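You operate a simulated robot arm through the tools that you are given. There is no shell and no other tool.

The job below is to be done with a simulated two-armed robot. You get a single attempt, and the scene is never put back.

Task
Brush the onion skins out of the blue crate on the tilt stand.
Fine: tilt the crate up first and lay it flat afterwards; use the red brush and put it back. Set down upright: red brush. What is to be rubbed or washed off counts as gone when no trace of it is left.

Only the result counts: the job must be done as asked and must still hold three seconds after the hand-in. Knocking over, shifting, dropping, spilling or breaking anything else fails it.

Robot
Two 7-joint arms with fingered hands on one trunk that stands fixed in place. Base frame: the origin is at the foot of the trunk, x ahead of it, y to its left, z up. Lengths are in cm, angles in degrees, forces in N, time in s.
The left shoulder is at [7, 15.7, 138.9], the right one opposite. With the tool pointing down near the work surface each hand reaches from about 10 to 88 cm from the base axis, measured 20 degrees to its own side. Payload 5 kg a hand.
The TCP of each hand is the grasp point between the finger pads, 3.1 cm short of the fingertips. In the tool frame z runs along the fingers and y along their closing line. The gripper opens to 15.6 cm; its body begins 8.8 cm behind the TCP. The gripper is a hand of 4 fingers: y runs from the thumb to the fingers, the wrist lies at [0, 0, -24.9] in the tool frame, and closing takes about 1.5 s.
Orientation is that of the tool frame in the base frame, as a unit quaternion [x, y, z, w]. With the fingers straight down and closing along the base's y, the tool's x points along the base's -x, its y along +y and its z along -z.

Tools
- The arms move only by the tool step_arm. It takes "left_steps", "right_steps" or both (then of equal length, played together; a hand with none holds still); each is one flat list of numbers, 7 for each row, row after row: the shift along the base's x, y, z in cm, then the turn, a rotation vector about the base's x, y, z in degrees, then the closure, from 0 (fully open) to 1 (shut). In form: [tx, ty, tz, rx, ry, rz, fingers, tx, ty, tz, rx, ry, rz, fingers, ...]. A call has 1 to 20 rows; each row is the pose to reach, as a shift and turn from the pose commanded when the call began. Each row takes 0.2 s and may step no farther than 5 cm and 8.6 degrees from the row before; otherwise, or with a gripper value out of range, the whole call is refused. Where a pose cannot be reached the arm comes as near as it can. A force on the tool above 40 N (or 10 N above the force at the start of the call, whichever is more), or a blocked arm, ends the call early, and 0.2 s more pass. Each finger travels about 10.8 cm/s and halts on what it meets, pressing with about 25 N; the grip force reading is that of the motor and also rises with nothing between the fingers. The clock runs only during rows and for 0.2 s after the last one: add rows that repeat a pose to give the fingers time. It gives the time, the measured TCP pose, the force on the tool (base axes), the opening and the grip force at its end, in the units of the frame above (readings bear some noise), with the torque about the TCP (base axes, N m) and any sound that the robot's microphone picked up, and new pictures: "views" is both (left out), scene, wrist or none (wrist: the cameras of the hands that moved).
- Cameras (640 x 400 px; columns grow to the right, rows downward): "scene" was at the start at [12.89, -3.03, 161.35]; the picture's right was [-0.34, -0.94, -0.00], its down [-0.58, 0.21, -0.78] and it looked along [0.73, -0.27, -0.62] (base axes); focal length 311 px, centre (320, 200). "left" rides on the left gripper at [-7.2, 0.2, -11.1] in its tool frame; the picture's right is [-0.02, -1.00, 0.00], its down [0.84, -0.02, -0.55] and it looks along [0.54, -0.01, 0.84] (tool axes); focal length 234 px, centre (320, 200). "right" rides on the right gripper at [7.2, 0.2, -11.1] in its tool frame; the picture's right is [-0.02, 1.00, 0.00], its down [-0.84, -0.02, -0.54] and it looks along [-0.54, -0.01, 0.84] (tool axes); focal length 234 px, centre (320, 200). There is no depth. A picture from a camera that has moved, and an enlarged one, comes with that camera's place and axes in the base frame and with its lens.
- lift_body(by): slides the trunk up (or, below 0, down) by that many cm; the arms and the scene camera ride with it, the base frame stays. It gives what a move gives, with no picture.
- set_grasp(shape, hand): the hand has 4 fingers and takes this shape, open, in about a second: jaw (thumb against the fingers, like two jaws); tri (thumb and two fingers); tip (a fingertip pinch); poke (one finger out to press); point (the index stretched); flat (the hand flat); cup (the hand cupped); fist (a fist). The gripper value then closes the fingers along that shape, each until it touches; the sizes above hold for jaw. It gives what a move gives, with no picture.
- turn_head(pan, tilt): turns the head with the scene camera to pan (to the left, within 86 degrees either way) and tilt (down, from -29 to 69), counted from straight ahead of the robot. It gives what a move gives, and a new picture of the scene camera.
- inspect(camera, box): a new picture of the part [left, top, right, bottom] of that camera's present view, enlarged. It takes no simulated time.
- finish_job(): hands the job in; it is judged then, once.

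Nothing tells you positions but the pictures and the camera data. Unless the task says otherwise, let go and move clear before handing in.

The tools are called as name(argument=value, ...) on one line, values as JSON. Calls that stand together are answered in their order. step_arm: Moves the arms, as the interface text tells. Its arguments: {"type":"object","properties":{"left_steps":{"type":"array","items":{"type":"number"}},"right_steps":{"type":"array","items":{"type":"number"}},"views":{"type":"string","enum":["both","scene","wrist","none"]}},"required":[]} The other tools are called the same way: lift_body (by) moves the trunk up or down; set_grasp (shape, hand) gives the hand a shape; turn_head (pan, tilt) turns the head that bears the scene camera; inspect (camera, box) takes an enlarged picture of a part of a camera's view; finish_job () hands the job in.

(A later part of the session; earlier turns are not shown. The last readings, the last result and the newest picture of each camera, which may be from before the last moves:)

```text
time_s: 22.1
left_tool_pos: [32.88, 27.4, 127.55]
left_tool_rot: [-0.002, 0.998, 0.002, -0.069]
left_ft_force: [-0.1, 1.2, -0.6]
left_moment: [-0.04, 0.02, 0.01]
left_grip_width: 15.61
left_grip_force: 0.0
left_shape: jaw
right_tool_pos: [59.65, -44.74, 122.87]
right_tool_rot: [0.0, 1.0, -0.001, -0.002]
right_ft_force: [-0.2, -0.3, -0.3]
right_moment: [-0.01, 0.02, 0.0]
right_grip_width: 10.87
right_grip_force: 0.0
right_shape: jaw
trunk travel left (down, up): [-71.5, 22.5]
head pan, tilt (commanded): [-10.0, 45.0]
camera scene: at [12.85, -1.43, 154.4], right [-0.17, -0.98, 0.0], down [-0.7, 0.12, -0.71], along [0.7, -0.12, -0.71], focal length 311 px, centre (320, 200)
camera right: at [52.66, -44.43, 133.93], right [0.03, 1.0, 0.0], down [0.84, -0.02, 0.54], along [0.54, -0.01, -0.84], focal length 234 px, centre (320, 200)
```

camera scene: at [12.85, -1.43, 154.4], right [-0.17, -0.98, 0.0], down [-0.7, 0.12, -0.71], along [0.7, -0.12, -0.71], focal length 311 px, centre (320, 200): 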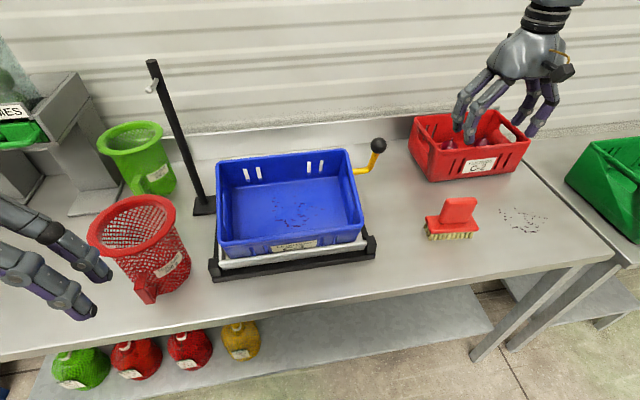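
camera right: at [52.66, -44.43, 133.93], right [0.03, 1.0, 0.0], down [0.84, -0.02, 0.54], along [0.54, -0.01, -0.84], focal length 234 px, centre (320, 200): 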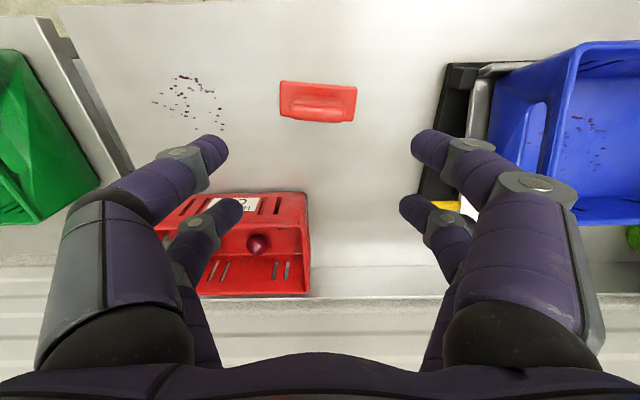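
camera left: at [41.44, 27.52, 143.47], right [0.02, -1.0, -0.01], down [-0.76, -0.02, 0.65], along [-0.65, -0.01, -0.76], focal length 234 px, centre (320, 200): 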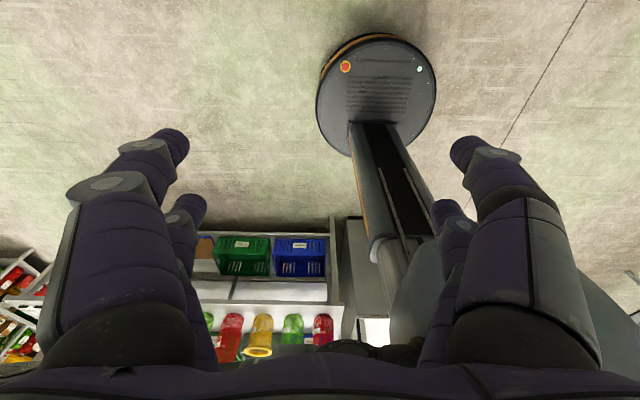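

The wrist camera now sees the brush almost from above; I zoom in to measure its pose.

inspect(camera="right", box=[260, 60, 380, 140])

inspect(camera="scene", box=[400, 180, 500, 250])

```text
5.00 times, centred on (320, 100) of right
camera zoom: at [52.66, -44.43, 133.93], right [0.03, 1.0, 0.0], down [0.84, -0.02, 0.54], along [0.54, -0.01, -0.84], focal length 1171 px, centre (320, 700)
```

zoom: 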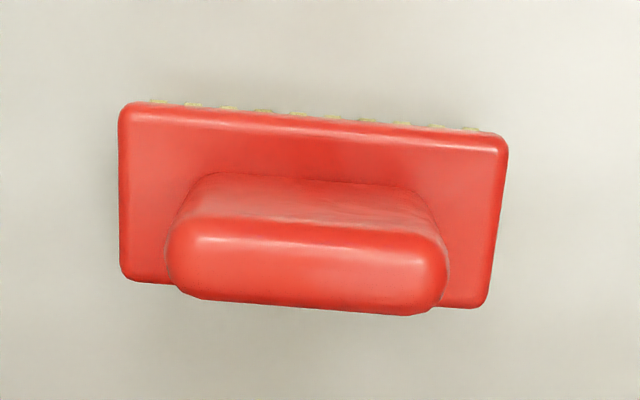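

```text
5.71 times, centred on (450, 215) of scene
camera zoom: at [12.85, -1.43, 154.4], right [-0.17, -0.98, 0.0], down [-0.7, 0.12, -0.71], along [0.7, -0.12, -0.71], focal length 1776 px, centre (-423, 114)
```

zoom: 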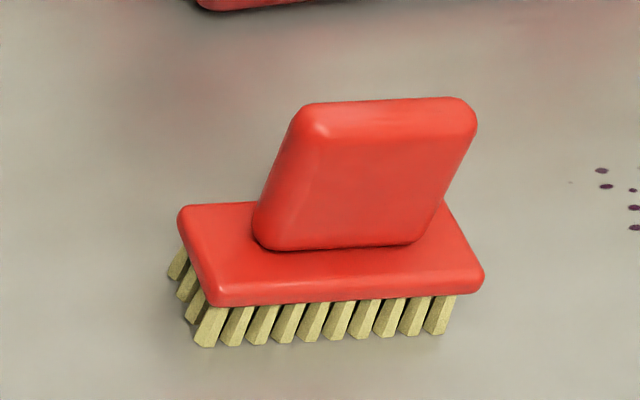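

Brush measured: plate 11.6×5 cm, centre ≈(59.85, −44.8), long axis ≈6° off the y-axis; handle ≈7×2.4 cm, top ≈101.5. I turn the right hand by 84° so its fingers close across the handle's thin side.

step_arm(right_steps=[0, 0, 0, 0, 0, 8.4, 0.35, 0, 0, 0, 0, 0, 16.8, 0.4, 0, 0, 0, 0, 0, 25.2, 0.4, 0, 0, 0, 0, 0, 33.6, 0.4, 0.1, 0, 0, 0, 0, 42, 0.4, 0.1, 0, 0, 0, 0, 50.4, 0.4, 0.2, 0, 0, 0, 0, 58.8, 0.4, 0.25, 0, 0, 0, 0, 67.2, 0.4, 0.25, 0, 0, 0, 0, 75.6, 0.4, 0.25, 0, 0, 0, 0, 84.1, 0.4, 0.25, 0, 0, 0, 0, 84.1, 0.4], views="both")

```text
time_s: 24.5
left_tool_pos: [32.87, 27.44, 127.47]
left_tool_rot: [-0.001, 0.998, 0.002, -0.068]
left_ft_force: [-0.4, 0.3, 0.0]
left_moment: [-0.01, -0.01, 0.04]
left_grip_width: 15.59
left_grip_force: 0.0
left_shape: jaw
right_tool_pos: [59.99, -44.53, 122.76]
right_tool_rot: [-0.67, 0.743, -0.001, -0.002]
right_ft_force: [-0.5, 0.3, 0.2]
right_moment: [0.01, 0.01, 0.0]
right_grip_width: 9.41
right_grip_force: 0.1
right_shape: jaw
trunk travel left (down, up): [-71.5, 22.5]
head pan, tilt (commanded): [-10.0, 45.0]
camera scene: at [12.83, -1.46, 154.4], right [-0.17, -0.98, 0.0], down [-0.7, 0.12, -0.71], along [0.7, -0.12, -0.71], focal length 311 px, centre (320, 200)
camera right: at [59.08, -51.71, 133.91], right [-0.99, 0.13, 0.0], down [0.11, 0.83, 0.54], along [0.07, 0.54, -0.84], focal length 234 px, centre (320, 200)
```

scene: 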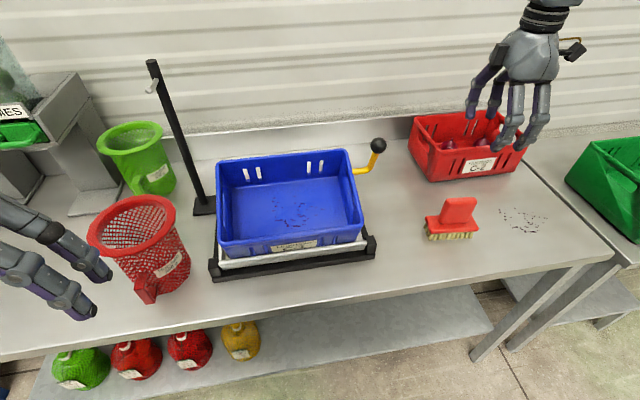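
right: 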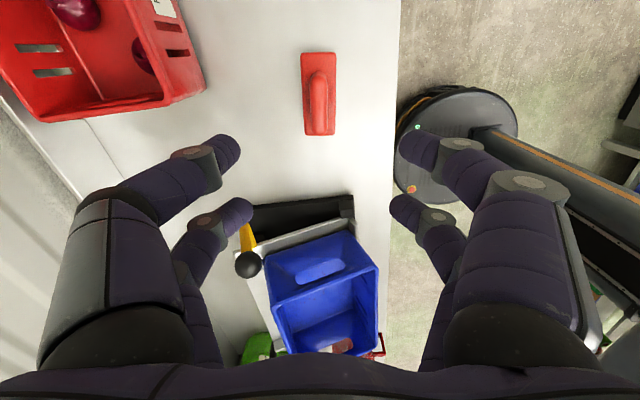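

The hand is aligned with the brush. I lower around the handle, without closing yet.

step_arm(right_steps=[0, -0.2, -4, 0, 0, 0, 0.4, 0, -0.35, -8, 0, 0, 0, 0.4, 0, -0.35, -12, 0, 0, 0, 0.4, 0, -0.35, -16, 0, 0, 0, 0.45, 0, -0.35, -19, 0, 0, 0, 0.5, 0, -0.35, -19, 0, 0, 0, 0.5], views="both")

```text
time_s: 25.9
left_tool_pos: [32.9, 27.55, 127.59]
left_tool_rot: [0.0, 0.998, 0.001, -0.068]
left_ft_force: [0.6, -0.4, -0.2]
left_moment: [-0.01, -0.01, 0.03]
left_grip_width: 15.59
left_grip_force: 0.1
left_shape: jaw
right_tool_pos: [59.93, -44.96, 103.75]
right_tool_rot: [-0.669, 0.744, -0.001, -0.001]
right_ft_force: [-0.6, -0.2, 0.2]
right_moment: [0.0, -0.04, -0.02]
right_grip_width: 7.87
right_grip_force: 0.1
right_shape: jaw
trunk travel left (down, up): [-71.5, 22.5]
head pan, tilt (commanded): [-10.0, 45.0]
camera scene: at [12.75, -1.42, 154.4], right [-0.17, -0.98, 0.0], down [-0.7, 0.12, -0.71], along [0.7, -0.12, -0.71], focal length 311 px, centre (320, 200)
camera right: at [59.09, -51.96, 114.94], right [-0.99, 0.13, 0.0], down [0.11, 0.83, 0.54], along [0.07, 0.54, -0.84], focal length 234 px, centre (320, 200)
```

scene: 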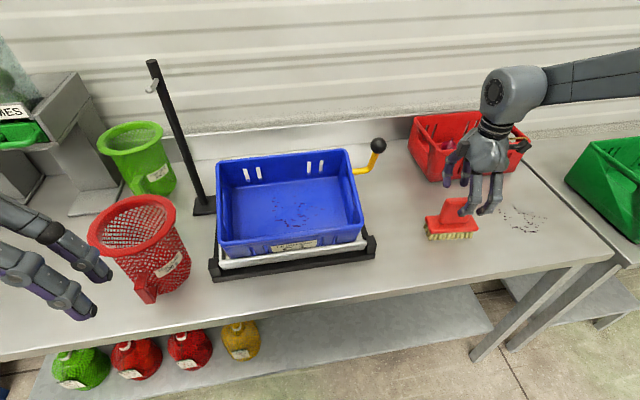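
right: 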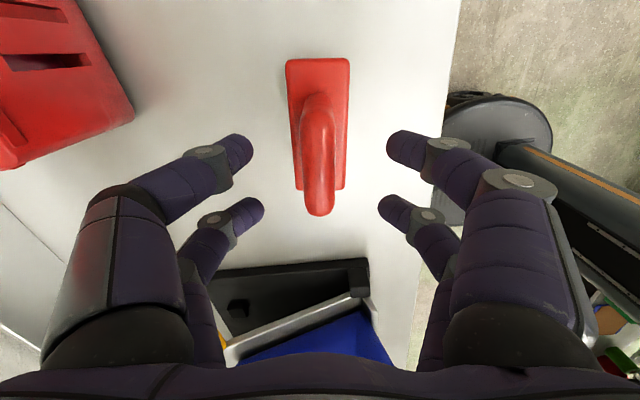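

The handle sits centred between the finger pairs. I lower the last 5 cm and close gently.

step_arm(right_steps=[0, -0.1, -2, 0, 0, 0, 0.5, 0, -0.1, -4, 0, 0, 0, 0.5, 0, -0.1, -5.1, 0, 0, 0, 0.5, 0, -0.1, -5.1, 0, 0, 0, 0.6, 0, -0.1, -5.1, 0, 0, 0, 0.7, 0, -0.1, -5.1, 0, 0, 0, 0.75], views="both")

```text
time_s: 27.3
left_tool_pos: [32.93, 27.48, 127.61]
left_tool_rot: [0.0, 0.998, 0.002, -0.068]
left_ft_force: [-0.6, 0.2, -0.3]
left_moment: [0.01, 0.0, 0.0]
left_grip_width: 15.6
left_grip_force: 0.0
left_shape: jaw
right_tool_pos: [59.97, -45.12, 98.56]
right_tool_rot: [-0.669, 0.743, 0.0, -0.002]
right_ft_force: [-0.3, -0.1, -0.3]
right_moment: [-0.01, 0.01, -0.02]
right_grip_width: 3.92
right_grip_force: 0.1
right_shape: jaw
trunk travel left (down, up): [-71.5, 22.5]
head pan, tilt (commanded): [-10.0, 45.0]
camera scene: at [12.82, -1.47, 154.4], right [-0.17, -0.98, 0.0], down [-0.7, 0.12, -0.71], along [0.7, -0.12, -0.71], focal length 311 px, centre (320, 200)
camera right: at [59.08, -52.14, 109.77], right [-0.99, 0.13, 0.0], down [0.11, 0.83, 0.54], along [0.07, 0.54, -0.84], focal length 234 px, centre (320, 200)
```

scene: 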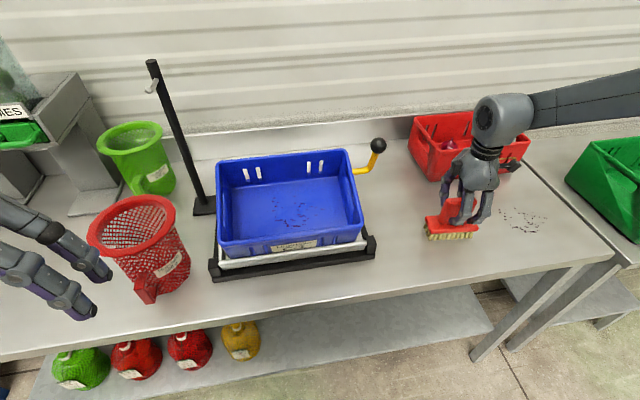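
right: 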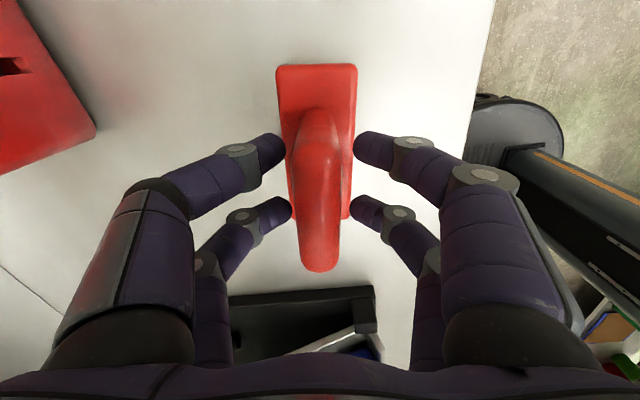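

Centred well. Closing on the handle now.

step_arm(right_steps=[0, 0, 0, 0, 0, 0, 0.8, 0, 0, 0, 0, 0, 0, 0.85, 0, 0, 0, 0, 0, 0, 0.9, 0, 0, 0, 0, 0, 0, 1.0, 0, 0, 0, 0, 0, 0, 1.0], views="wrist")

```text
time_s: 28.5
left_tool_pos: [33.0, 27.5, 127.67]
left_tool_rot: [-0.001, 0.998, 0.002, -0.068]
left_ft_force: [0.6, 0.1, 0.4]
left_moment: [-0.01, 0.0, -0.03]
left_grip_width: 15.58
left_grip_force: 0.1
left_shape: jaw
right_tool_pos: [59.82, -45.03, 98.58]
right_tool_rot: [-0.669, 0.743, -0.002, -0.001]
right_ft_force: [-0.8, -0.2, -0.3]
right_moment: [-0.03, -0.01, -0.01]
right_grip_width: 1.81
right_grip_force: 24.8
right_shape: jaw
trunk travel left (down, up): [-71.5, 22.5]
head pan, tilt (commanded): [-10.0, 45.0]
camera right: at [59.08, -52.16, 109.74], right [-0.99, 0.13, 0.0], down [0.11, 0.83, 0.54], along [0.07, 0.54, -0.84], focal length 234 px, centre (320, 200)
```

right: 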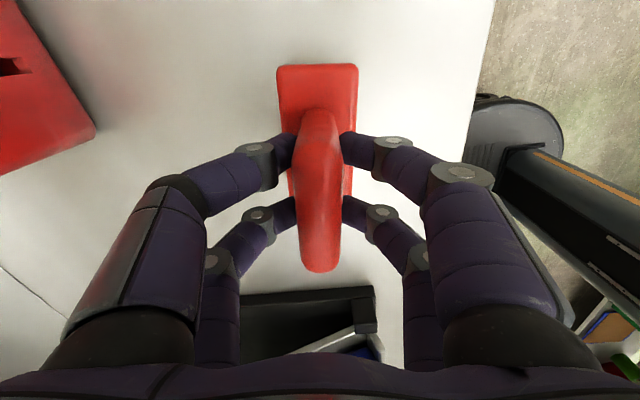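

Firm grip (1.8 cm between the fingers). I lift the brush straight up and check it.

step_arm(right_steps=[0, 0, 1, 0, 0, 0, 1.0, 0, 0, 4, 0, 0, 0, 1.0, 0, 0, 8, 0, 0, 0, 1.0, 0, 0, 12, 0, 0, 0, 1.0, 0, 0, 16, 0, 0, 0, 1.0, 0, 0, 20, 0, 0, 0, 1.0, 0, 0, 24, 0, 0, 0, 1.0], views="both")

```text
time_s: 30.1
left_tool_pos: [32.85, 27.54, 127.51]
left_tool_rot: [-0.001, 0.998, 0.001, -0.067]
left_ft_force: [0.1, 0.1, -0.1]
left_moment: [-0.04, -0.04, -0.01]
left_grip_width: 15.58
left_grip_force: 0.1
left_shape: jaw
right_tool_pos: [59.91, -44.97, 122.76]
right_tool_rot: [-0.669, 0.743, -0.001, -0.002]
right_ft_force: [-0.1, -0.1, -3.1]
right_moment: [0.03, 0.02, -0.03]
right_grip_width: 1.83
right_grip_force: 24.9
right_shape: jaw
trunk travel left (down, up): [-71.5, 22.5]
head pan, tilt (commanded): [-10.0, 45.0]
camera scene: at [12.76, -1.4, 154.4], right [-0.17, -0.98, 0.0], down [-0.7, 0.12, -0.71], along [0.7, -0.12, -0.71], focal length 311 px, centre (320, 200)
camera right: at [59.04, -52.16, 133.95], right [-0.99, 0.13, 0.0], down [0.11, 0.83, 0.54], along [0.07, 0.54, -0.84], focal length 234 px, centre (320, 200)
```

scene: 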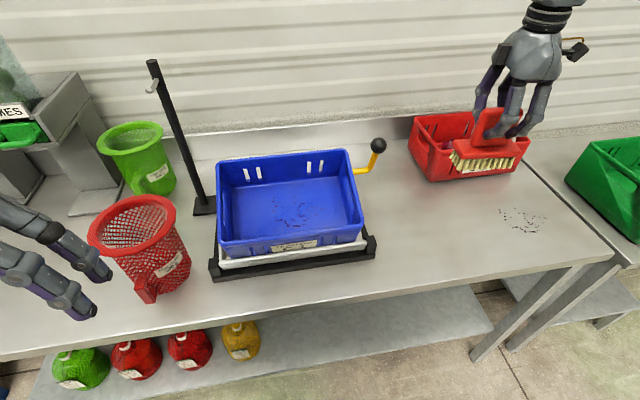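
right: 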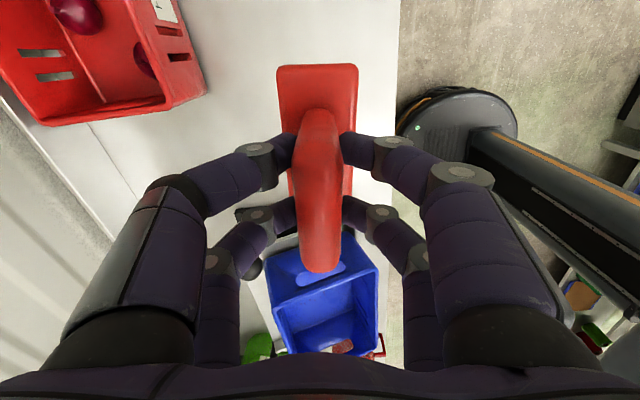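

The brush hangs straight in the hand. I carry it over the crate while turning the hand back 84°, so the bristle block will lie across the crate's width.

step_arm(right_steps=[0, 4.1, 2, 0, 0, -7, 1.0, 0, 8.2, 3.6, 0, 0, -14, 1.0, 0, 12.3, 3.6, 0, 0, -21, 1.0, 0, 16.4, 3.6, 0, 0, -28, 1.0, 0, 20.5, 3.6, 0, 0, -35, 1.0, 0, 24.6, 3.6, 0, 0, -42, 1.0, 0, 28.7, 3.6, 0, 0, -49, 1.0, -0.2, 32.8, 3.6, 0, 0, -56, 1.0, -0.4, 36.9, 3.6, 0, 0, -63, 1.0, -0.6, 41, 3.6, 0, 0, -70, 1.0, -0.9, 45.1, 3.6, 0, 0, -77, 1.0, -1.2, 49, 3.6, 0, 0, -84, 1.0], views="both")

```text
time_s: 32.7
left_tool_pos: [32.46, 27.55, 127.71]
left_tool_rot: [-0.001, 0.998, 0.001, -0.066]
left_ft_force: [0.2, -0.2, 0.1]
left_moment: [-0.01, -0.06, -0.03]
left_grip_width: 15.59
left_grip_force: 0.0
left_shape: jaw
right_tool_pos: [55.19, -5.43, 132.51]
right_tool_rot: [-0.022, 1.0, 0.0, -0.001]
right_ft_force: [-0.8, -0.1, -2.8]
right_moment: [0.0, -0.03, 0.0]
right_grip_width: 1.83
right_grip_force: 25.0
right_shape: jaw
right hand out of reach, approached as far as the arm can: row 10, 11, 12
trunk travel left (down, up): [-71.5, 22.5]
head pan, tilt (commanded): [-10.0, 45.0]
camera scene: at [12.41, -1.39, 154.43], right [-0.17, -0.98, 0.0], down [-0.69, 0.12, -0.71], along [0.7, -0.12, -0.71], focal length 311 px, centre (320, 200)
camera right: at [48.01, -5.48, 143.68], right [-0.02, 1.0, 0.0], down [0.84, 0.02, 0.54], along [0.54, 0.01, -0.84], focal length 234 px, centre (320, 200)
```

scene: 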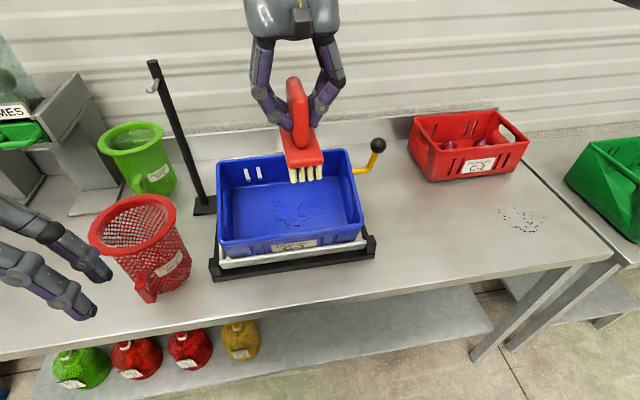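
right: 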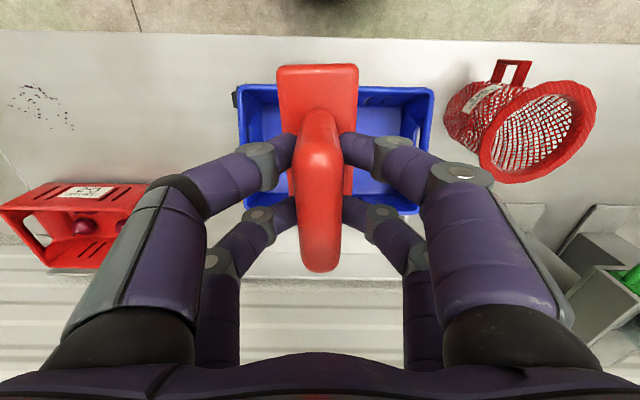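

The hand couldn't quite cross over that far in this posture (it stands at (55, −5.4, 132.5)). I'll pitch it to match the crate's tilt and see where it settles.

step_arm(right_steps=[0, 0, 0, 0, -6, 0, 1.0, 0, 0, 0, 0, -12, 0, 1.0, 0, 0, 0, 0, -18.5, 0, 1.0, 0, 0, 0, 0, -18.5, 0, 1.0], views="both")

```text
time_s: 33.7
left_tool_pos: [32.91, 27.53, 127.65]
left_tool_rot: [-0.001, 0.998, 0.002, -0.068]
left_ft_force: [0.0, 0.4, 0.2]
left_moment: [0.01, 0.01, 0.06]
left_grip_width: 15.58
left_grip_force: 0.2
left_shape: jaw
right_tool_pos: [55.5, -5.31, 132.33]
right_tool_rot: [0.0, 0.987, 0.0, 0.159]
right_ft_force: [-0.2, -1.0, -2.7]
right_moment: [0.0, 0.1, 0.0]
right_grip_width: 1.84
right_grip_force: 24.6
right_shape: jaw
trunk travel left (down, up): [-71.5, 22.5]
head pan, tilt (commanded): [-10.0, 45.0]
camera scene: at [12.87, -1.49, 154.39], right [-0.17, -0.98, 0.0], down [-0.7, 0.12, -0.71], along [0.7, -0.12, -0.71], focal length 311 px, centre (320, 200)
camera right: at [45.25, -5.15, 140.54], right [0.02, 1.0, 0.01], down [0.62, -0.02, 0.78], along [0.78, -0.01, -0.62], focal length 234 px, centre (320, 200)
```

scene: 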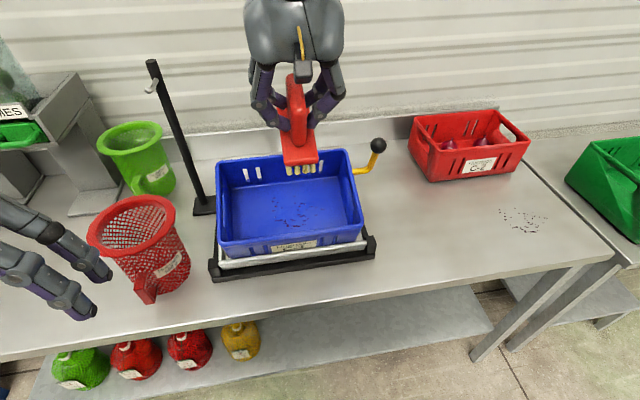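
right: 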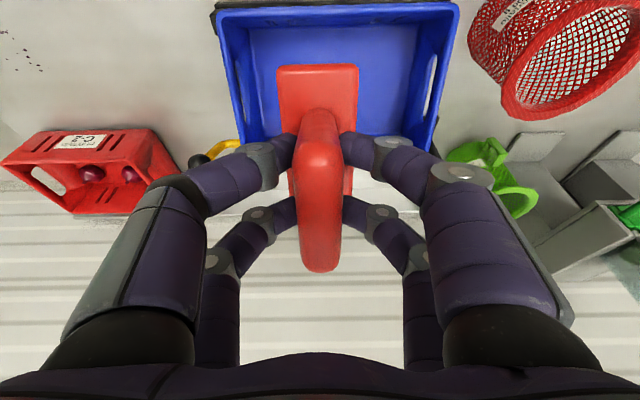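

The hand now holds the brush at 18.3° pitch. I move to a spot above the crate interior and test how far left the arm reaches.

step_arm(right_steps=[1, 1, -3.4, 0, 0, 0, 1.0, 2, 3, -6.8, 0, 0, 0, 1.0, 3.2, 5, -10.2, 0, 0, 0, 1.0, 3.2, 8, -10.2, 0, 0, 0, 1.0, 3.2, 10, -10.2, 0, 0, 0, 1.0], views="both")

```text
time_s: 34.9
left_tool_pos: [32.87, 27.38, 127.67]
left_tool_rot: [-0.001, 0.998, 0.001, -0.068]
left_ft_force: [0.1, 0.1, -0.3]
left_moment: [-0.03, -0.03, 0.02]
left_grip_width: 15.6
left_grip_force: 0.1
left_shape: jaw
right_tool_pos: [58.55, -0.43, 122.06]
right_tool_rot: [0.0, 0.987, 0.0, 0.16]
right_ft_force: [0.0, -0.4, -1.6]
right_moment: [-0.01, 0.04, -0.03]
right_grip_width: 1.81
right_grip_force: 24.7
right_shape: jaw
right hand out of reach, approached as far as the arm can: row 4, 5
trunk travel left (down, up): [-71.5, 22.5]
head pan, tilt (commanded): [-10.0, 45.0]
camera scene: at [12.78, -1.44, 154.4], right [-0.17, -0.98, 0.0], down [-0.7, 0.12, -0.71], along [0.7, -0.12, -0.71], focal length 311 px, centre (320, 200)
camera right: at [48.37, -0.11, 130.34], right [0.02, 1.0, 0.01], down [0.62, -0.02, 0.78], along [0.78, -0.01, -0.62], focal length 234 px, centre (320, 200)
```

scene: 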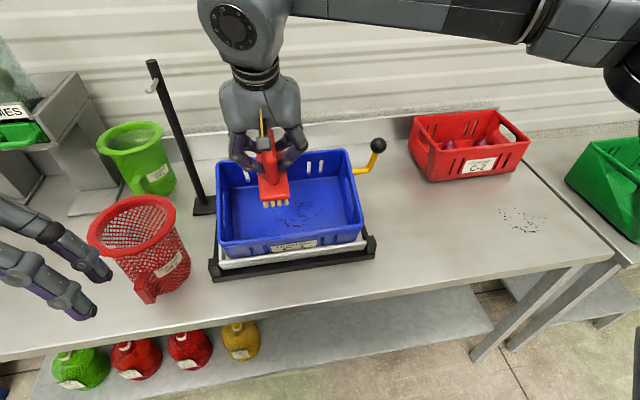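
right: 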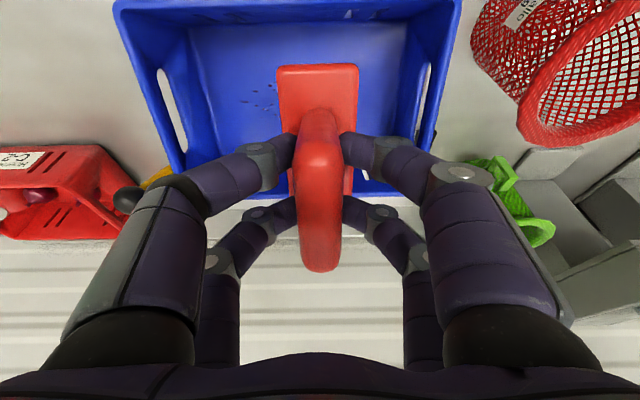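

The reach limit here is y≈−0.4 but spots span y≈1.5 to −12. I lower the brush into the crate along the floor normal, stopping ~2 cm above the floor, and look again.

step_arm(right_steps=[1.1, 0, -3.3, 0, 0, 0, 1.0, 2.2, 0, -6.6, 0, 0, 0, 1.0, 3.2, 0, -9.6, 0, 0, 0, 1.0, 4.28, 0, -12.8, 0, 0, 0, 1.0], views="both")

```text
time_s: 35.9
left_tool_pos: [32.99, 27.42, 127.63]
left_tool_rot: [0.0, 0.998, 0.002, -0.068]
left_ft_force: [0.4, -0.2, 0.4]
left_moment: [0.02, 0.0, 0.0]
left_grip_width: 15.61
left_grip_force: 0.0
left_shape: jaw
right_tool_pos: [61.61, -3.05, 109.87]
right_tool_rot: [0.0, 0.987, 0.002, 0.159]
right_ft_force: [0.4, 0.0, -2.4]
right_moment: [-0.01, 0.04, 0.01]
right_grip_width: 1.84
right_grip_force: 25.0
right_shape: jaw
right hand out of reach, approached as far as the arm can: row 1, 2, 3, 4
trunk travel left (down, up): [-71.5, 22.5]
head pan, tilt (commanded): [-10.0, 45.0]
camera scene: at [12.95, -1.51, 154.39], right [-0.17, -0.98, 0.0], down [-0.7, 0.12, -0.71], along [0.7, -0.12, -0.71], focal length 311 px, centre (320, 200)
camera right: at [51.41, -2.88, 118.24], right [0.02, 1.0, 0.01], down [0.62, -0.02, 0.78], along [0.78, -0.01, -0.62], focal length 234 px, centre (320, 200)
```

scene: 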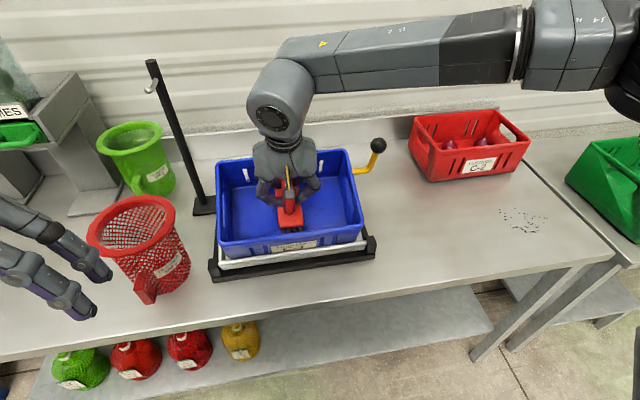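
right: 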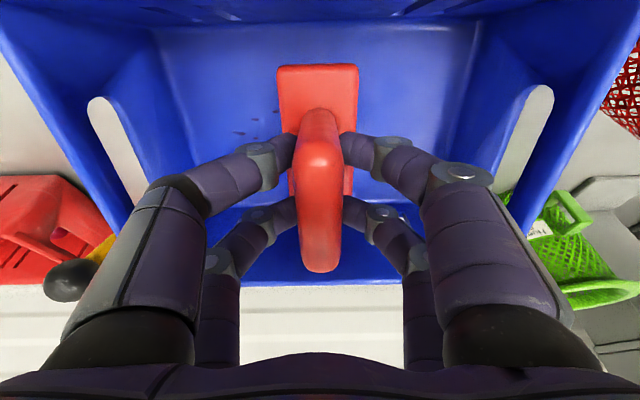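

The arm's reach across shrinks as it goes lower (now y≈−3). Turning the hand about the floor normal may suit the crossed-over arm better, so I try that in place, well clear of the walls.

step_arm(right_steps=[0, 0, 0, -2.5, 0, 7.6, 1.0, 0, 0, 0, -5.1, 0, 15.2, 1.0, 0, 1, 0, -7.6, 0, 22.8, 1.0, 0, 2, 0, -7.6, 0, 22.8, 1.0, 0, 3, 0, -7.6, 0, 22.8, 1.0], views="both")

```text
time_s: 37.1
left_tool_pos: [32.96, 27.54, 127.7]
left_tool_rot: [-0.001, 0.998, 0.001, -0.068]
left_ft_force: [0.1, 0.4, -0.1]
left_moment: [0.0, 0.0, 0.01]
left_grip_width: 15.59
left_grip_force: 0.1
left_shape: jaw
right_tool_pos: [60.67, -2.46, 110.59]
right_tool_rot: [-0.206, 0.965, -0.034, 0.156]
right_ft_force: [0.0, -0.2, -2.5]
right_moment: [0.01, 0.05, -0.03]
right_grip_width: 1.84
right_grip_force: 25.0
right_shape: jaw
right hand out of reach, approached as far as the arm can: row 3, 4, 5
trunk travel left (down, up): [-71.5, 22.5]
head pan, tilt (commanded): [-10.0, 45.0]
camera scene: at [12.86, -1.46, 154.39], right [-0.17, -0.98, 0.0], down [-0.7, 0.12, -0.71], along [0.7, -0.12, -0.71], focal length 311 px, centre (320, 200)
camera right: at [50.94, -5.25, 119.0], right [-0.37, 0.92, -0.12], down [0.56, 0.32, 0.76], along [0.74, 0.21, -0.64], focal length 234 px, centre (320, 200)
```

scene: 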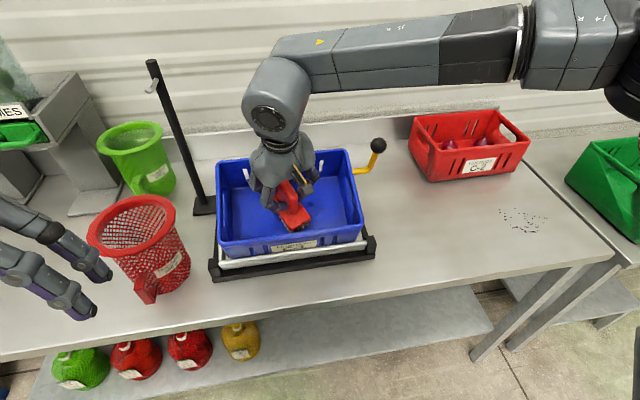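
right: 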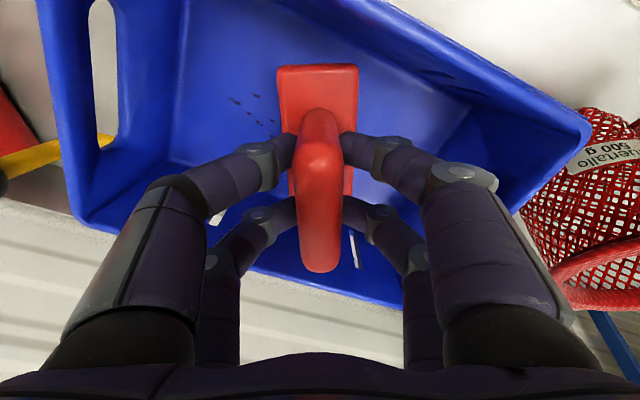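

Turning does not extend the reach. I'll raise the brush out along the floor normal, then change the trunk height to give the arm a better posture for reaching across.

step_arm(right_steps=[-1.2, 0, 3.6, 2.5, 0, -7.6, 1.0, -2.4, 0, 7.2, 5.1, 0, -15.2, 1.0, -3.6, 0, 10.8, 7.6, 0, -22.8, 1.0, -4.4, 0, 13.2, 7.6, 0, -22.8, 1.0], views="none")

lift_body(by=12)

```text
time_s: 38.1
left_tool_pos: [32.72, 27.48, 127.48]
left_tool_rot: [-0.001, 0.998, 0.002, -0.067]
left_ft_force: [0.0, -0.8, 0.4]
left_moment: [0.05, -0.01, -0.01]
left_grip_width: 15.61
left_grip_force: 0.1
left_shape: jaw
right_tool_pos: [56.05, -2.37, 123.79]
right_tool_rot: [0.0, 0.987, 0.001, 0.159]
right_ft_force: [-0.5, 0.2, -1.8]
right_moment: [0.01, 0.04, 0.0]
right_grip_width: 1.85
right_grip_force: 25.1
right_shape: jaw
trunk travel left (down, up): [-71.5, 22.5]
head pan, tilt (commanded): [-10.0, 45.0]
```

```text
time_s: 39.6
left_tool_pos: [32.88, 27.51, 139.62]
left_tool_rot: [-0.001, 0.998, 0.002, -0.068]
left_ft_force: [-0.1, 0.3, 0.2]
left_moment: [0.01, 0.0, 0.02]
left_grip_width: 15.61
left_grip_force: 0.0
left_shape: jaw
right_tool_pos: [56.12, -2.46, 135.75]
right_tool_rot: [0.0, 0.987, 0.0, 0.16]
right_ft_force: [0.7, -1.1, -2.3]
right_moment: [0.0, 0.04, -0.01]
right_grip_width: 1.83
right_grip_force: 24.3
right_shape: jaw
trunk travel left (down, up): [-83.5, 10.5]
head pan, tilt (commanded): [-10.0, 45.0]
```

Trunk is 12 cm higher. Now I test the leftward reach again above the crate.

step_arm(right_steps=[0.8, 1, -3.4, 0, 0, 0, 1.0, 1.6, 2, -6.8, 0, 0, 0, 1.0, 2.4, 3.5, -10.2, 0, 0, 0, 1.0, 2.8, 5, -13.5, 0, 0, 0, 1.0, 2.8, 7, -13.5, 0, 0, 0, 1.0], views="both")

```text
time_s: 40.8
left_tool_pos: [33.11, 27.65, 139.69]
left_tool_rot: [-0.002, 0.998, 0.001, -0.067]
left_ft_force: [-0.3, -0.1, -0.8]
left_moment: [-0.02, -0.02, 0.02]
left_grip_width: 15.6
left_grip_force: 0.1
left_shape: jaw
right_tool_pos: [57.46, -0.97, 123.36]
right_tool_rot: [-0.001, 0.987, 0.0, 0.159]
right_ft_force: [-0.3, 0.3, -2.2]
right_moment: [-0.02, 0.06, -0.02]
right_grip_width: 1.84
right_grip_force: 24.6
right_shape: jaw
right hand out of reach, approached as far as the arm can: row 3, 4, 5
trunk travel left (down, up): [-83.5, 10.5]
head pan, tilt (commanded): [-10.0, 45.0]
camera scene: at [12.95, -1.41, 166.38], right [-0.17, -0.98, 0.0], down [-0.7, 0.12, -0.71], along [0.7, -0.12, -0.71], focal length 311 px, centre (320, 200)
camera right: at [47.15, -0.69, 131.73], right [0.02, 1.0, 0.01], down [0.62, -0.02, 0.78], along [0.78, -0.01, -0.63], focal length 234 px, centre (320, 200)
```

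scene: 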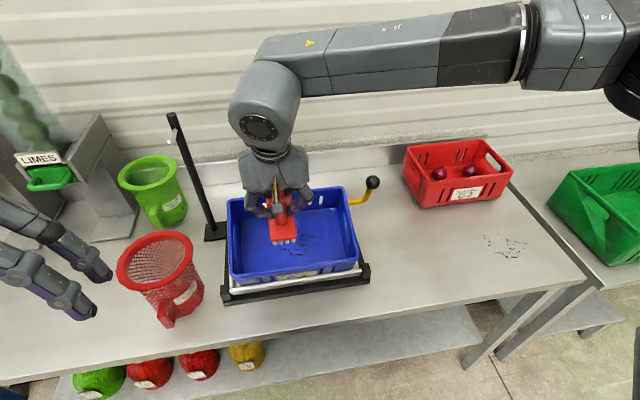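
right: 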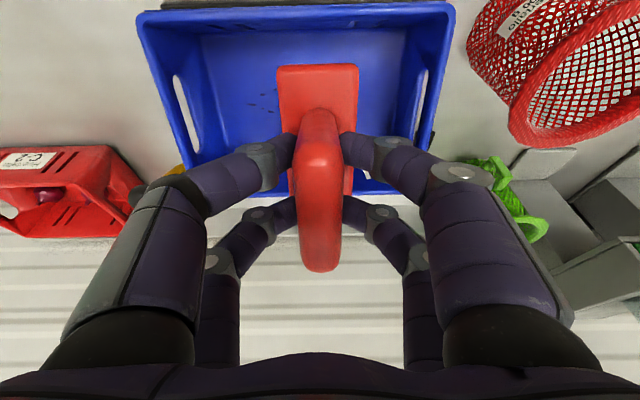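

Reaching left is limited to about y≈−1. A better way: turn the brush 84° so its long side runs along y (covering −10…+2 from y≈−4) and sweep along the crate's depth. I test that orientation above the crate.

step_arm(right_steps=[0, -1, 0, -2.67, 0, 7.97, 1.0, 0, -2, 0, -5.34, 0, 15.9, 1.0, 0, -3, 0, -8.0, 0, 23.9, 1.0, 0, -4, 0, -10.7, 0, 31.9, 1.0, 0, -4, 0, -13.3, 0, 39.8, 1.0, 0, -4, 0, -16.0, 0, 47.8, 1.0, 0, -4, 0, -18.7, 0, 55.8, 1.0, 0, -4, 0, -21.3, 0, 63.7, 1.0, 0, -4, 0, -24.0, 0, 71.7, 1.0, 0, -4, 0, -26.7, 0, 79.7, 1.0], views="both")

```text
time_s: 43.0
left_tool_pos: [33.03, 27.5, 139.58]
left_tool_rot: [-0.001, 0.998, 0.001, -0.067]
left_ft_force: [0.1, 0.1, 0.3]
left_moment: [-0.01, -0.02, 0.0]
left_grip_width: 15.58
left_grip_force: 0.0
left_shape: jaw
right_tool_pos: [57.12, -4.96, 123.47]
right_tool_rot: [-0.662, 0.732, -0.108, 0.118]
right_ft_force: [-0.5, 0.2, -2.2]
right_moment: [0.03, 0.04, 0.01]
right_grip_width: 1.84
right_grip_force: 24.8
right_shape: jaw
trunk travel left (down, up): [-83.5, 10.5]
head pan, tilt (commanded): [-10.0, 45.0]
camera scene: at [12.84, -1.46, 166.4], right [-0.17, -0.98, 0.0], down [-0.7, 0.12, -0.71], along [0.7, -0.12, -0.71], focal length 311 px, centre (320, 200)
camera right: at [52.81, -12.11, 133.77], right [-0.94, 0.12, -0.32], down [-0.07, 0.83, 0.55], along [0.33, 0.54, -0.78], focal length 234 px, centre (320, 200)
```

scene: 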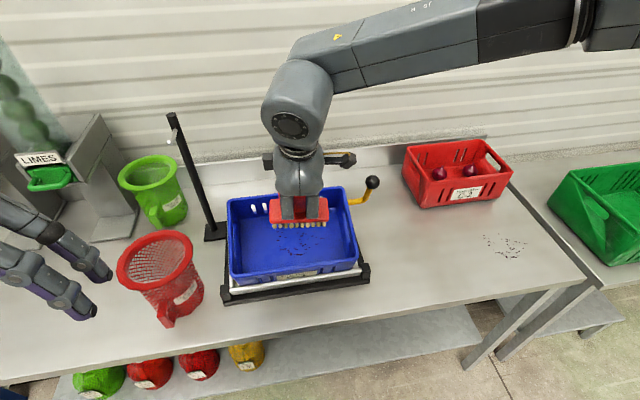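
right: 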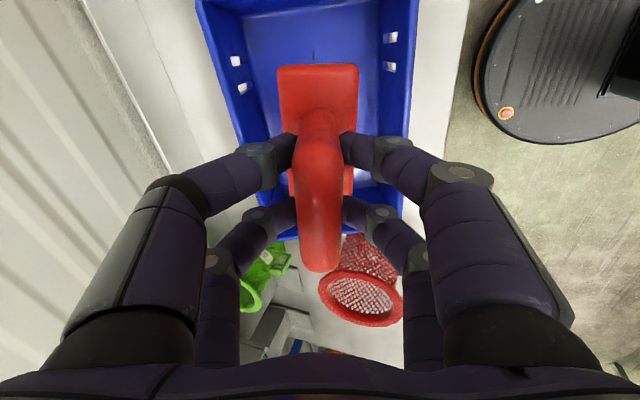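

This orientation is reachable. I lower the brush into the crate along the floor normal, aligning it the last 6°, and stop about 2 cm above the floor.

step_arm(right_steps=[1.2, 0.2, -3.7, -1.0, 0, 2.9, 1.0, 2.4, 0.4, -7.4, -1.9, 0, 5.7, 1.0, 3.7, 0.6, -11.1, -1.9, 0, 5.7, 1.0, 4.95, 0.8, -14.8, -1.9, 0, 5.7, 1.0, 4.95, 0.8, -14.8, -1.9, 0, 5.7, 1.0], views="both")

```text
time_s: 44.2
left_tool_pos: [32.97, 27.56, 139.68]
left_tool_rot: [-0.001, 0.998, 0.002, -0.069]
left_ft_force: [0.0, -0.8, -0.3]
left_moment: [0.03, 0.05, -0.02]
left_grip_width: 15.61
left_grip_force: 0.0
left_shape: jaw
right_tool_pos: [60.44, -7.52, 110.63]
right_tool_rot: [-0.698, 0.698, -0.114, 0.112]
right_ft_force: [-0.2, -0.1, -2.1]
right_moment: [0.01, 0.04, -0.03]
right_grip_width: 1.84
right_grip_force: 25.0
right_shape: jaw
right hand out of reach, approached as far as the arm can: row 3, 4, 5
trunk travel left (down, up): [-83.5, 10.5]
head pan, tilt (commanded): [-10.0, 45.0]
camera scene: at [12.95, -1.42, 166.38], right [-0.17, -0.98, 0.0], down [-0.7, 0.12, -0.71], along [0.7, -0.12, -0.71], focal length 311 px, centre (320, 200)
camera right: at [56.86, -14.67, 121.2], right [-0.95, 0.02, -0.32], down [-0.15, 0.84, 0.52], along [0.28, 0.54, -0.79], focal length 234 px, centre (320, 200)
```

scene: 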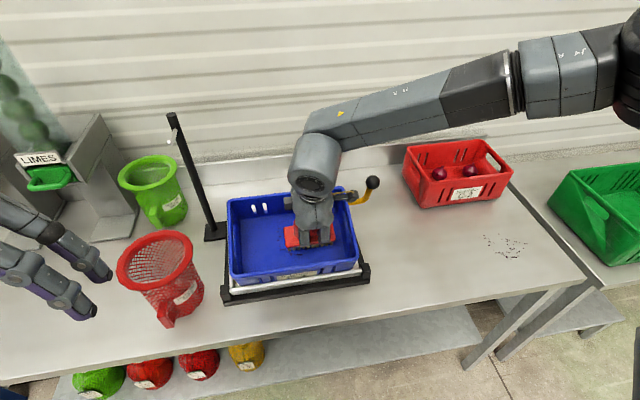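
right: 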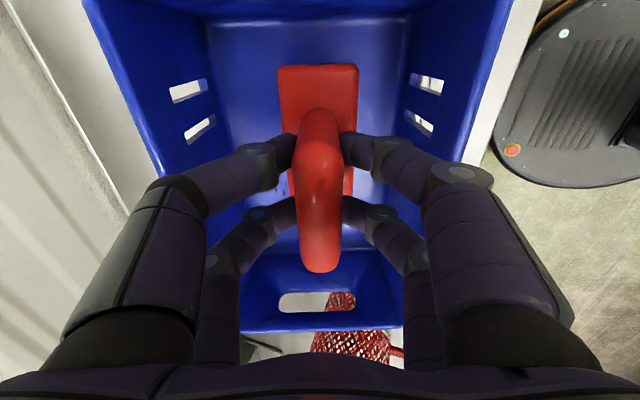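

Lower down the limit moves to y≈−7.5. A quick test: pitch the hand a little further forward to see whether the wrist bend is what limits it.

step_arm(right_steps=[0, 0, 0, 0, -6, 0, 1.0, 0, 1.5, 0, 0, -10, 0, 1.0, 0, 3, 0, 0, -10, 0, 1.0], views="none")

```text
time_s: 45.0
left_tool_pos: [32.87, 27.46, 139.57]
left_tool_rot: [0.0, 0.998, 0.003, -0.068]
left_ft_force: [0.1, -0.6, -0.8]
left_moment: [-0.02, -0.03, -0.02]
left_grip_width: 15.61
left_grip_force: 0.1
left_shape: jaw
right_tool_pos: [60.02, -6.23, 111.55]
right_tool_rot: [-0.685, 0.685, -0.175, 0.174]
right_ft_force: [-1.1, -0.4, -1.9]
right_moment: [0.03, 0.07, 0.01]
right_grip_width: 1.83
right_grip_force: 24.9
right_shape: jaw
right hand out of reach, approached as far as the arm can: row 2, 3
trunk travel left (down, up): [-83.5, 10.5]
head pan, tilt (commanded): [-10.0, 45.0]
```

Pitching helps only slightly; the pattern shows the reach across gets better when the hand is high relative to the shoulder. I'll lift the brush clear of the crate, then lower the trunk in stages while keeping the brush well above the crate.

step_arm(right_steps=[-1.2, 0, 3.6, 0, 5, 0, 1.0, -2.4, 0, 7.2, 0, 10, 0, 1.0, -3.6, 0, 10.8, 0, 10, 0, 1.0, -4.4, -1, 15, 0, 10, 0, 1.0, -4.4, -1, 19.5, 0, 10, 0, 1.0, -4.4, -1, 24, 0, 10, 0, 1.0, -4.4, -1, 28, 0, 10, 0, 1.0], views="none")

lift_body(by=-14)

```text
time_s: 46.6
left_tool_pos: [32.74, 27.45, 139.57]
left_tool_rot: [0.0, 0.998, 0.002, -0.067]
left_ft_force: [0.7, 0.3, -0.3]
left_moment: [-0.01, 0.0, 0.01]
left_grip_width: 15.62
left_grip_force: 0.0
left_shape: jaw
right_tool_pos: [55.56, -7.44, 139.49]
right_tool_rot: [-0.697, 0.698, -0.116, 0.113]
right_ft_force: [-0.5, 1.2, -2.5]
right_moment: [0.02, 0.05, -0.03]
right_grip_width: 1.84
right_grip_force: 24.7
right_shape: jaw
trunk travel left (down, up): [-83.5, 10.5]
head pan, tilt (commanded): [-10.0, 45.0]
```

```text
time_s: 48.2
left_tool_pos: [32.92, 27.49, 125.56]
left_tool_rot: [-0.001, 0.998, 0.002, -0.068]
left_ft_force: [0.2, -0.1, 0.3]
left_moment: [0.0, 0.01, 0.0]
left_grip_width: 15.57
left_grip_force: 0.1
left_shape: jaw
right_tool_pos: [55.56, -7.35, 125.51]
right_tool_rot: [0.698, -0.698, 0.115, -0.112]
right_ft_force: [-0.1, -0.4, -2.5]
right_moment: [0.03, 0.03, -0.03]
right_grip_width: 1.84
right_grip_force: 24.6
right_shape: jaw
trunk travel left (down, up): [-69.5, 24.5]
head pan, tilt (commanded): [-10.0, 45.0]
```

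Brush is at z≈125.5, still clear. Raise the arm again and lower the trunk by another 13 cm.

step_arm(right_steps=[0, 0, 4.5, 0, 0, 0, 1.0, 0, 0, 9, 0, 0, 0, 1.0, 0, 0, 13, 0, 0, 0, 1.0], views="none")

lift_body(by=-13)

turn_head(pan=-10, tilt=40)

```text
time_s: 49.0
left_tool_pos: [32.9, 27.44, 125.55]
left_tool_rot: [-0.001, 0.998, 0.001, -0.069]
left_ft_force: [-0.6, 0.6, -0.5]
left_moment: [0.01, -0.02, 0.0]
left_grip_width: 15.57
left_grip_force: 0.0
left_shape: jaw
right_tool_pos: [55.6, -7.32, 138.45]
right_tool_rot: [0.698, -0.698, 0.114, -0.113]
right_ft_force: [0.7, 0.1, -2.6]
right_moment: [0.0, 0.06, 0.0]
right_grip_width: 1.82
right_grip_force: 25.0
right_shape: jaw
trunk travel left (down, up): [-69.5, 24.5]
head pan, tilt (commanded): [-10.0, 45.0]
```

```text
time_s: 50.6
left_tool_pos: [32.92, 27.43, 112.71]
left_tool_rot: [-0.001, 0.998, 0.002, -0.068]
left_ft_force: [0.0, -0.1, -0.2]
left_moment: [0.02, -0.05, -0.01]
left_grip_width: 15.61
left_grip_force: 0.2
left_shape: jaw
right_tool_pos: [55.64, -7.3, 125.58]
right_tool_rot: [0.698, -0.697, 0.115, -0.113]
right_ft_force: [-0.4, -0.8, -2.3]
right_moment: [0.01, 0.04, -0.02]
right_grip_width: 1.83
right_grip_force: 24.8
right_shape: jaw
trunk travel left (down, up): [-56.5, 37.5]
head pan, tilt (commanded): [-10.0, 45.0]
```

```text
time_s: 51.3
left_tool_pos: [32.8, 27.47, 112.59]
left_tool_rot: [0.0, 0.998, 0.002, -0.068]
left_ft_force: [-1.1, 0.5, -0.3]
left_moment: [0.01, 0.0, 0.04]
left_grip_width: 15.59
left_grip_force: 0.0
left_shape: jaw
right_tool_pos: [55.62, -7.26, 125.55]
right_tool_rot: [-0.698, 0.698, -0.115, 0.112]
right_ft_force: [0.5, 0.7, -2.4]
right_moment: [0.01, 0.06, 0.01]
right_grip_width: 1.8
right_grip_force: 24.7
right_shape: jaw
trunk travel left (down, up): [-56.5, 37.5]
head pan, tilt (commanded): [-10.0, 40.0]
camera scene: at [13.2, -1.52, 140.12], right [-0.17, -0.98, 0.0], down [-0.63, 0.11, -0.77], along [0.75, -0.13, -0.64], focal length 311 px, centre (320, 200)
```

scene: 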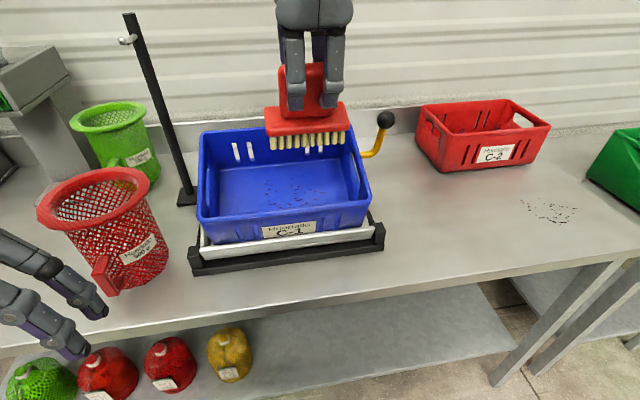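

Now the shoulder is lower than the hand. I test again: descend to ~2.5 cm above the crate floor at y≈−3.5.

step_arm(right_steps=[1.3, 0.8, -3.2, 0, 0, 0, 1.0, 2.6, 1.6, -6.4, 0, 0, 0, 1.0, 3.9, 2.4, -9.7, 0, 0, 0, 1.0, 5.2, 3.2, -13, 0, 0, 0, 1.0, 6.4, 3.8, -16.1, 0, 0, 0, 1.0, 6.4, 3.8, -16.1, 0, 0, 0, 1.0], views="both")

```text
time_s: 52.7
left_tool_pos: [32.77, 27.59, 112.64]
left_tool_rot: [-0.001, 0.998, 0.002, -0.068]
left_ft_force: [-0.7, -0.4, -0.6]
left_moment: [0.01, -0.04, 0.01]
left_grip_width: 15.61
left_grip_force: 0.0
left_shape: jaw
right_tool_pos: [62.04, -3.49, 109.35]
right_tool_rot: [-0.697, 0.698, -0.115, 0.113]
right_ft_force: [-0.5, -0.3, -1.9]
right_moment: [-0.02, 0.01, 0.0]
right_grip_width: 1.81
right_grip_force: 24.9
right_shape: jaw
trunk travel left (down, up): [-56.5, 37.5]
head pan, tilt (commanded): [-10.0, 40.0]
camera scene: at [13.1, -1.51, 140.13], right [-0.17, -0.98, 0.0], down [-0.63, 0.11, -0.77], along [0.75, -0.13, -0.64], focal length 311 px, centre (320, 200)
camera right: at [58.37, -10.56, 119.85], right [-0.95, 0.02, -0.32], down [-0.15, 0.84, 0.52], along [0.28, 0.54, -0.79], focal length 234 px, centre (320, 200)
```

scene: 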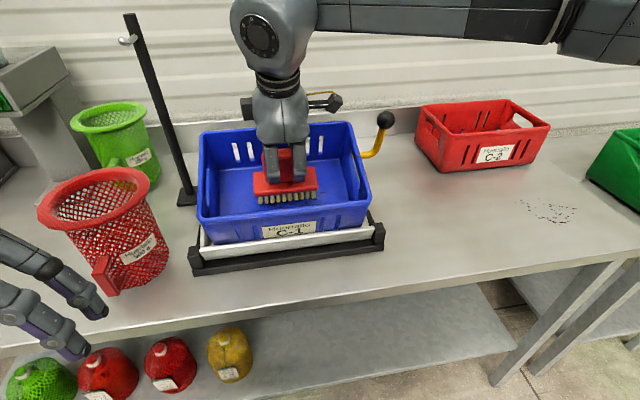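
right: 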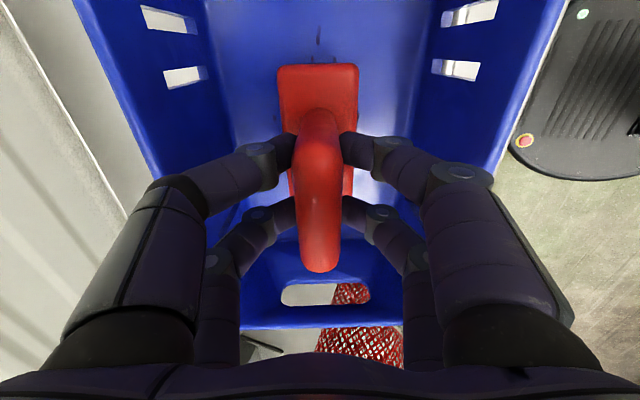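

Now the arm reaches y=−3.5 freely. I approach the floor in small steps and watch the force.

step_arm(right_steps=[0.16, 0, -0.47, 0, 0, 0, 1.0, 0.32, 0, -0.95, 0, 0, 0, 1.0, 0.48, 0, -1.42, 0, 0, 0, 1.0, 0.63, 0, -1.9, 0, 0, 0, 1.0], views="scene")

inspect(camera="scene", box=[180, 100, 400, 270])

```text
time_s: 53.7
left_tool_pos: [32.94, 27.48, 112.61]
left_tool_rot: [-0.002, 0.998, 0.002, -0.067]
left_ft_force: [0.2, 0.5, 0.1]
left_moment: [0.01, 0.0, 0.01]
left_grip_width: 15.57
left_grip_force: 0.0
left_shape: jaw
right_tool_pos: [62.6, -3.4, 107.47]
right_tool_rot: [0.698, -0.697, 0.115, -0.113]
right_ft_force: [0.3, 0.6, -3.0]
right_moment: [-0.01, 0.02, 0.01]
right_grip_width: 1.82
right_grip_force: 25.6
right_shape: jaw
trunk travel left (down, up): [-56.5, 37.5]
head pan, tilt (commanded): [-10.0, 40.0]
camera scene: at [13.22, -1.52, 140.12], right [-0.17, -0.98, 0.0], down [-0.63, 0.11, -0.77], along [0.75, -0.13, -0.64], focal length 311 px, centre (320, 200)
```

scene: 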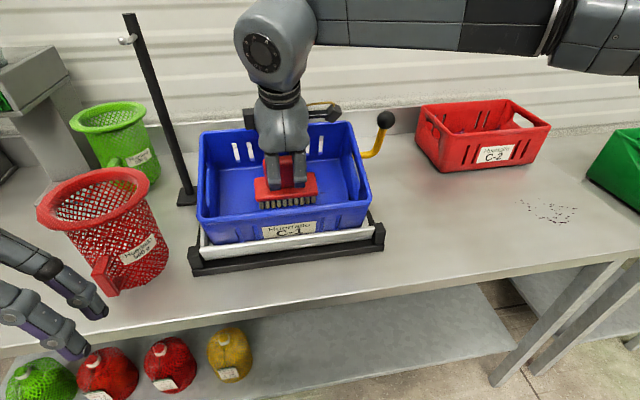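

```text
2.35 times, centred on (290, 185) of scene
camera zoom: at [13.22, -1.52, 140.12], right [-0.17, -0.98, 0.0], down [-0.63, 0.11, -0.77], along [0.75, -0.13, -0.64], focal length 731 px, centre (391, 235)
```

zoom: 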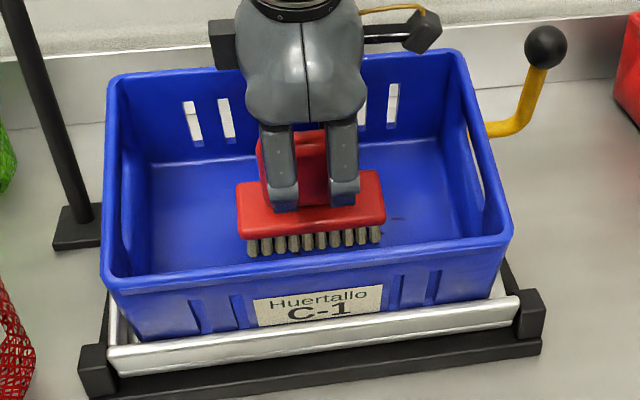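

Close to the floor but not in contact. A few finer steps down.

step_arm(right_steps=[0.06, 0, -0.19, 0, 0, 0, 1.0, 0.13, 0, -0.38, 0, 0, 0, 1.0, 0.16, 0, -0.47, 0, 0, 0, 1.0], views="none")

```text
time_s: 54.5
left_tool_pos: [32.66, 27.45, 112.74]
left_tool_rot: [-0.001, 0.998, 0.002, -0.067]
left_ft_force: [0.5, -0.6, 0.5]
left_moment: [-0.01, 0.01, 0.03]
left_grip_width: 15.61
left_grip_force: 0.1
left_shape: jaw
right_tool_pos: [62.57, -3.41, 107.17]
right_tool_rot: [0.698, -0.697, 0.116, -0.114]
right_ft_force: [-5.1, -1.3, 6.6]
right_moment: [-0.02, 0.0, -0.01]
right_grip_width: 1.87
right_grip_force: 24.9
right_shape: jaw
trunk travel left (down, up): [-56.5, 37.5]
head pan, tilt (commanded): [-10.0, 40.0]
```

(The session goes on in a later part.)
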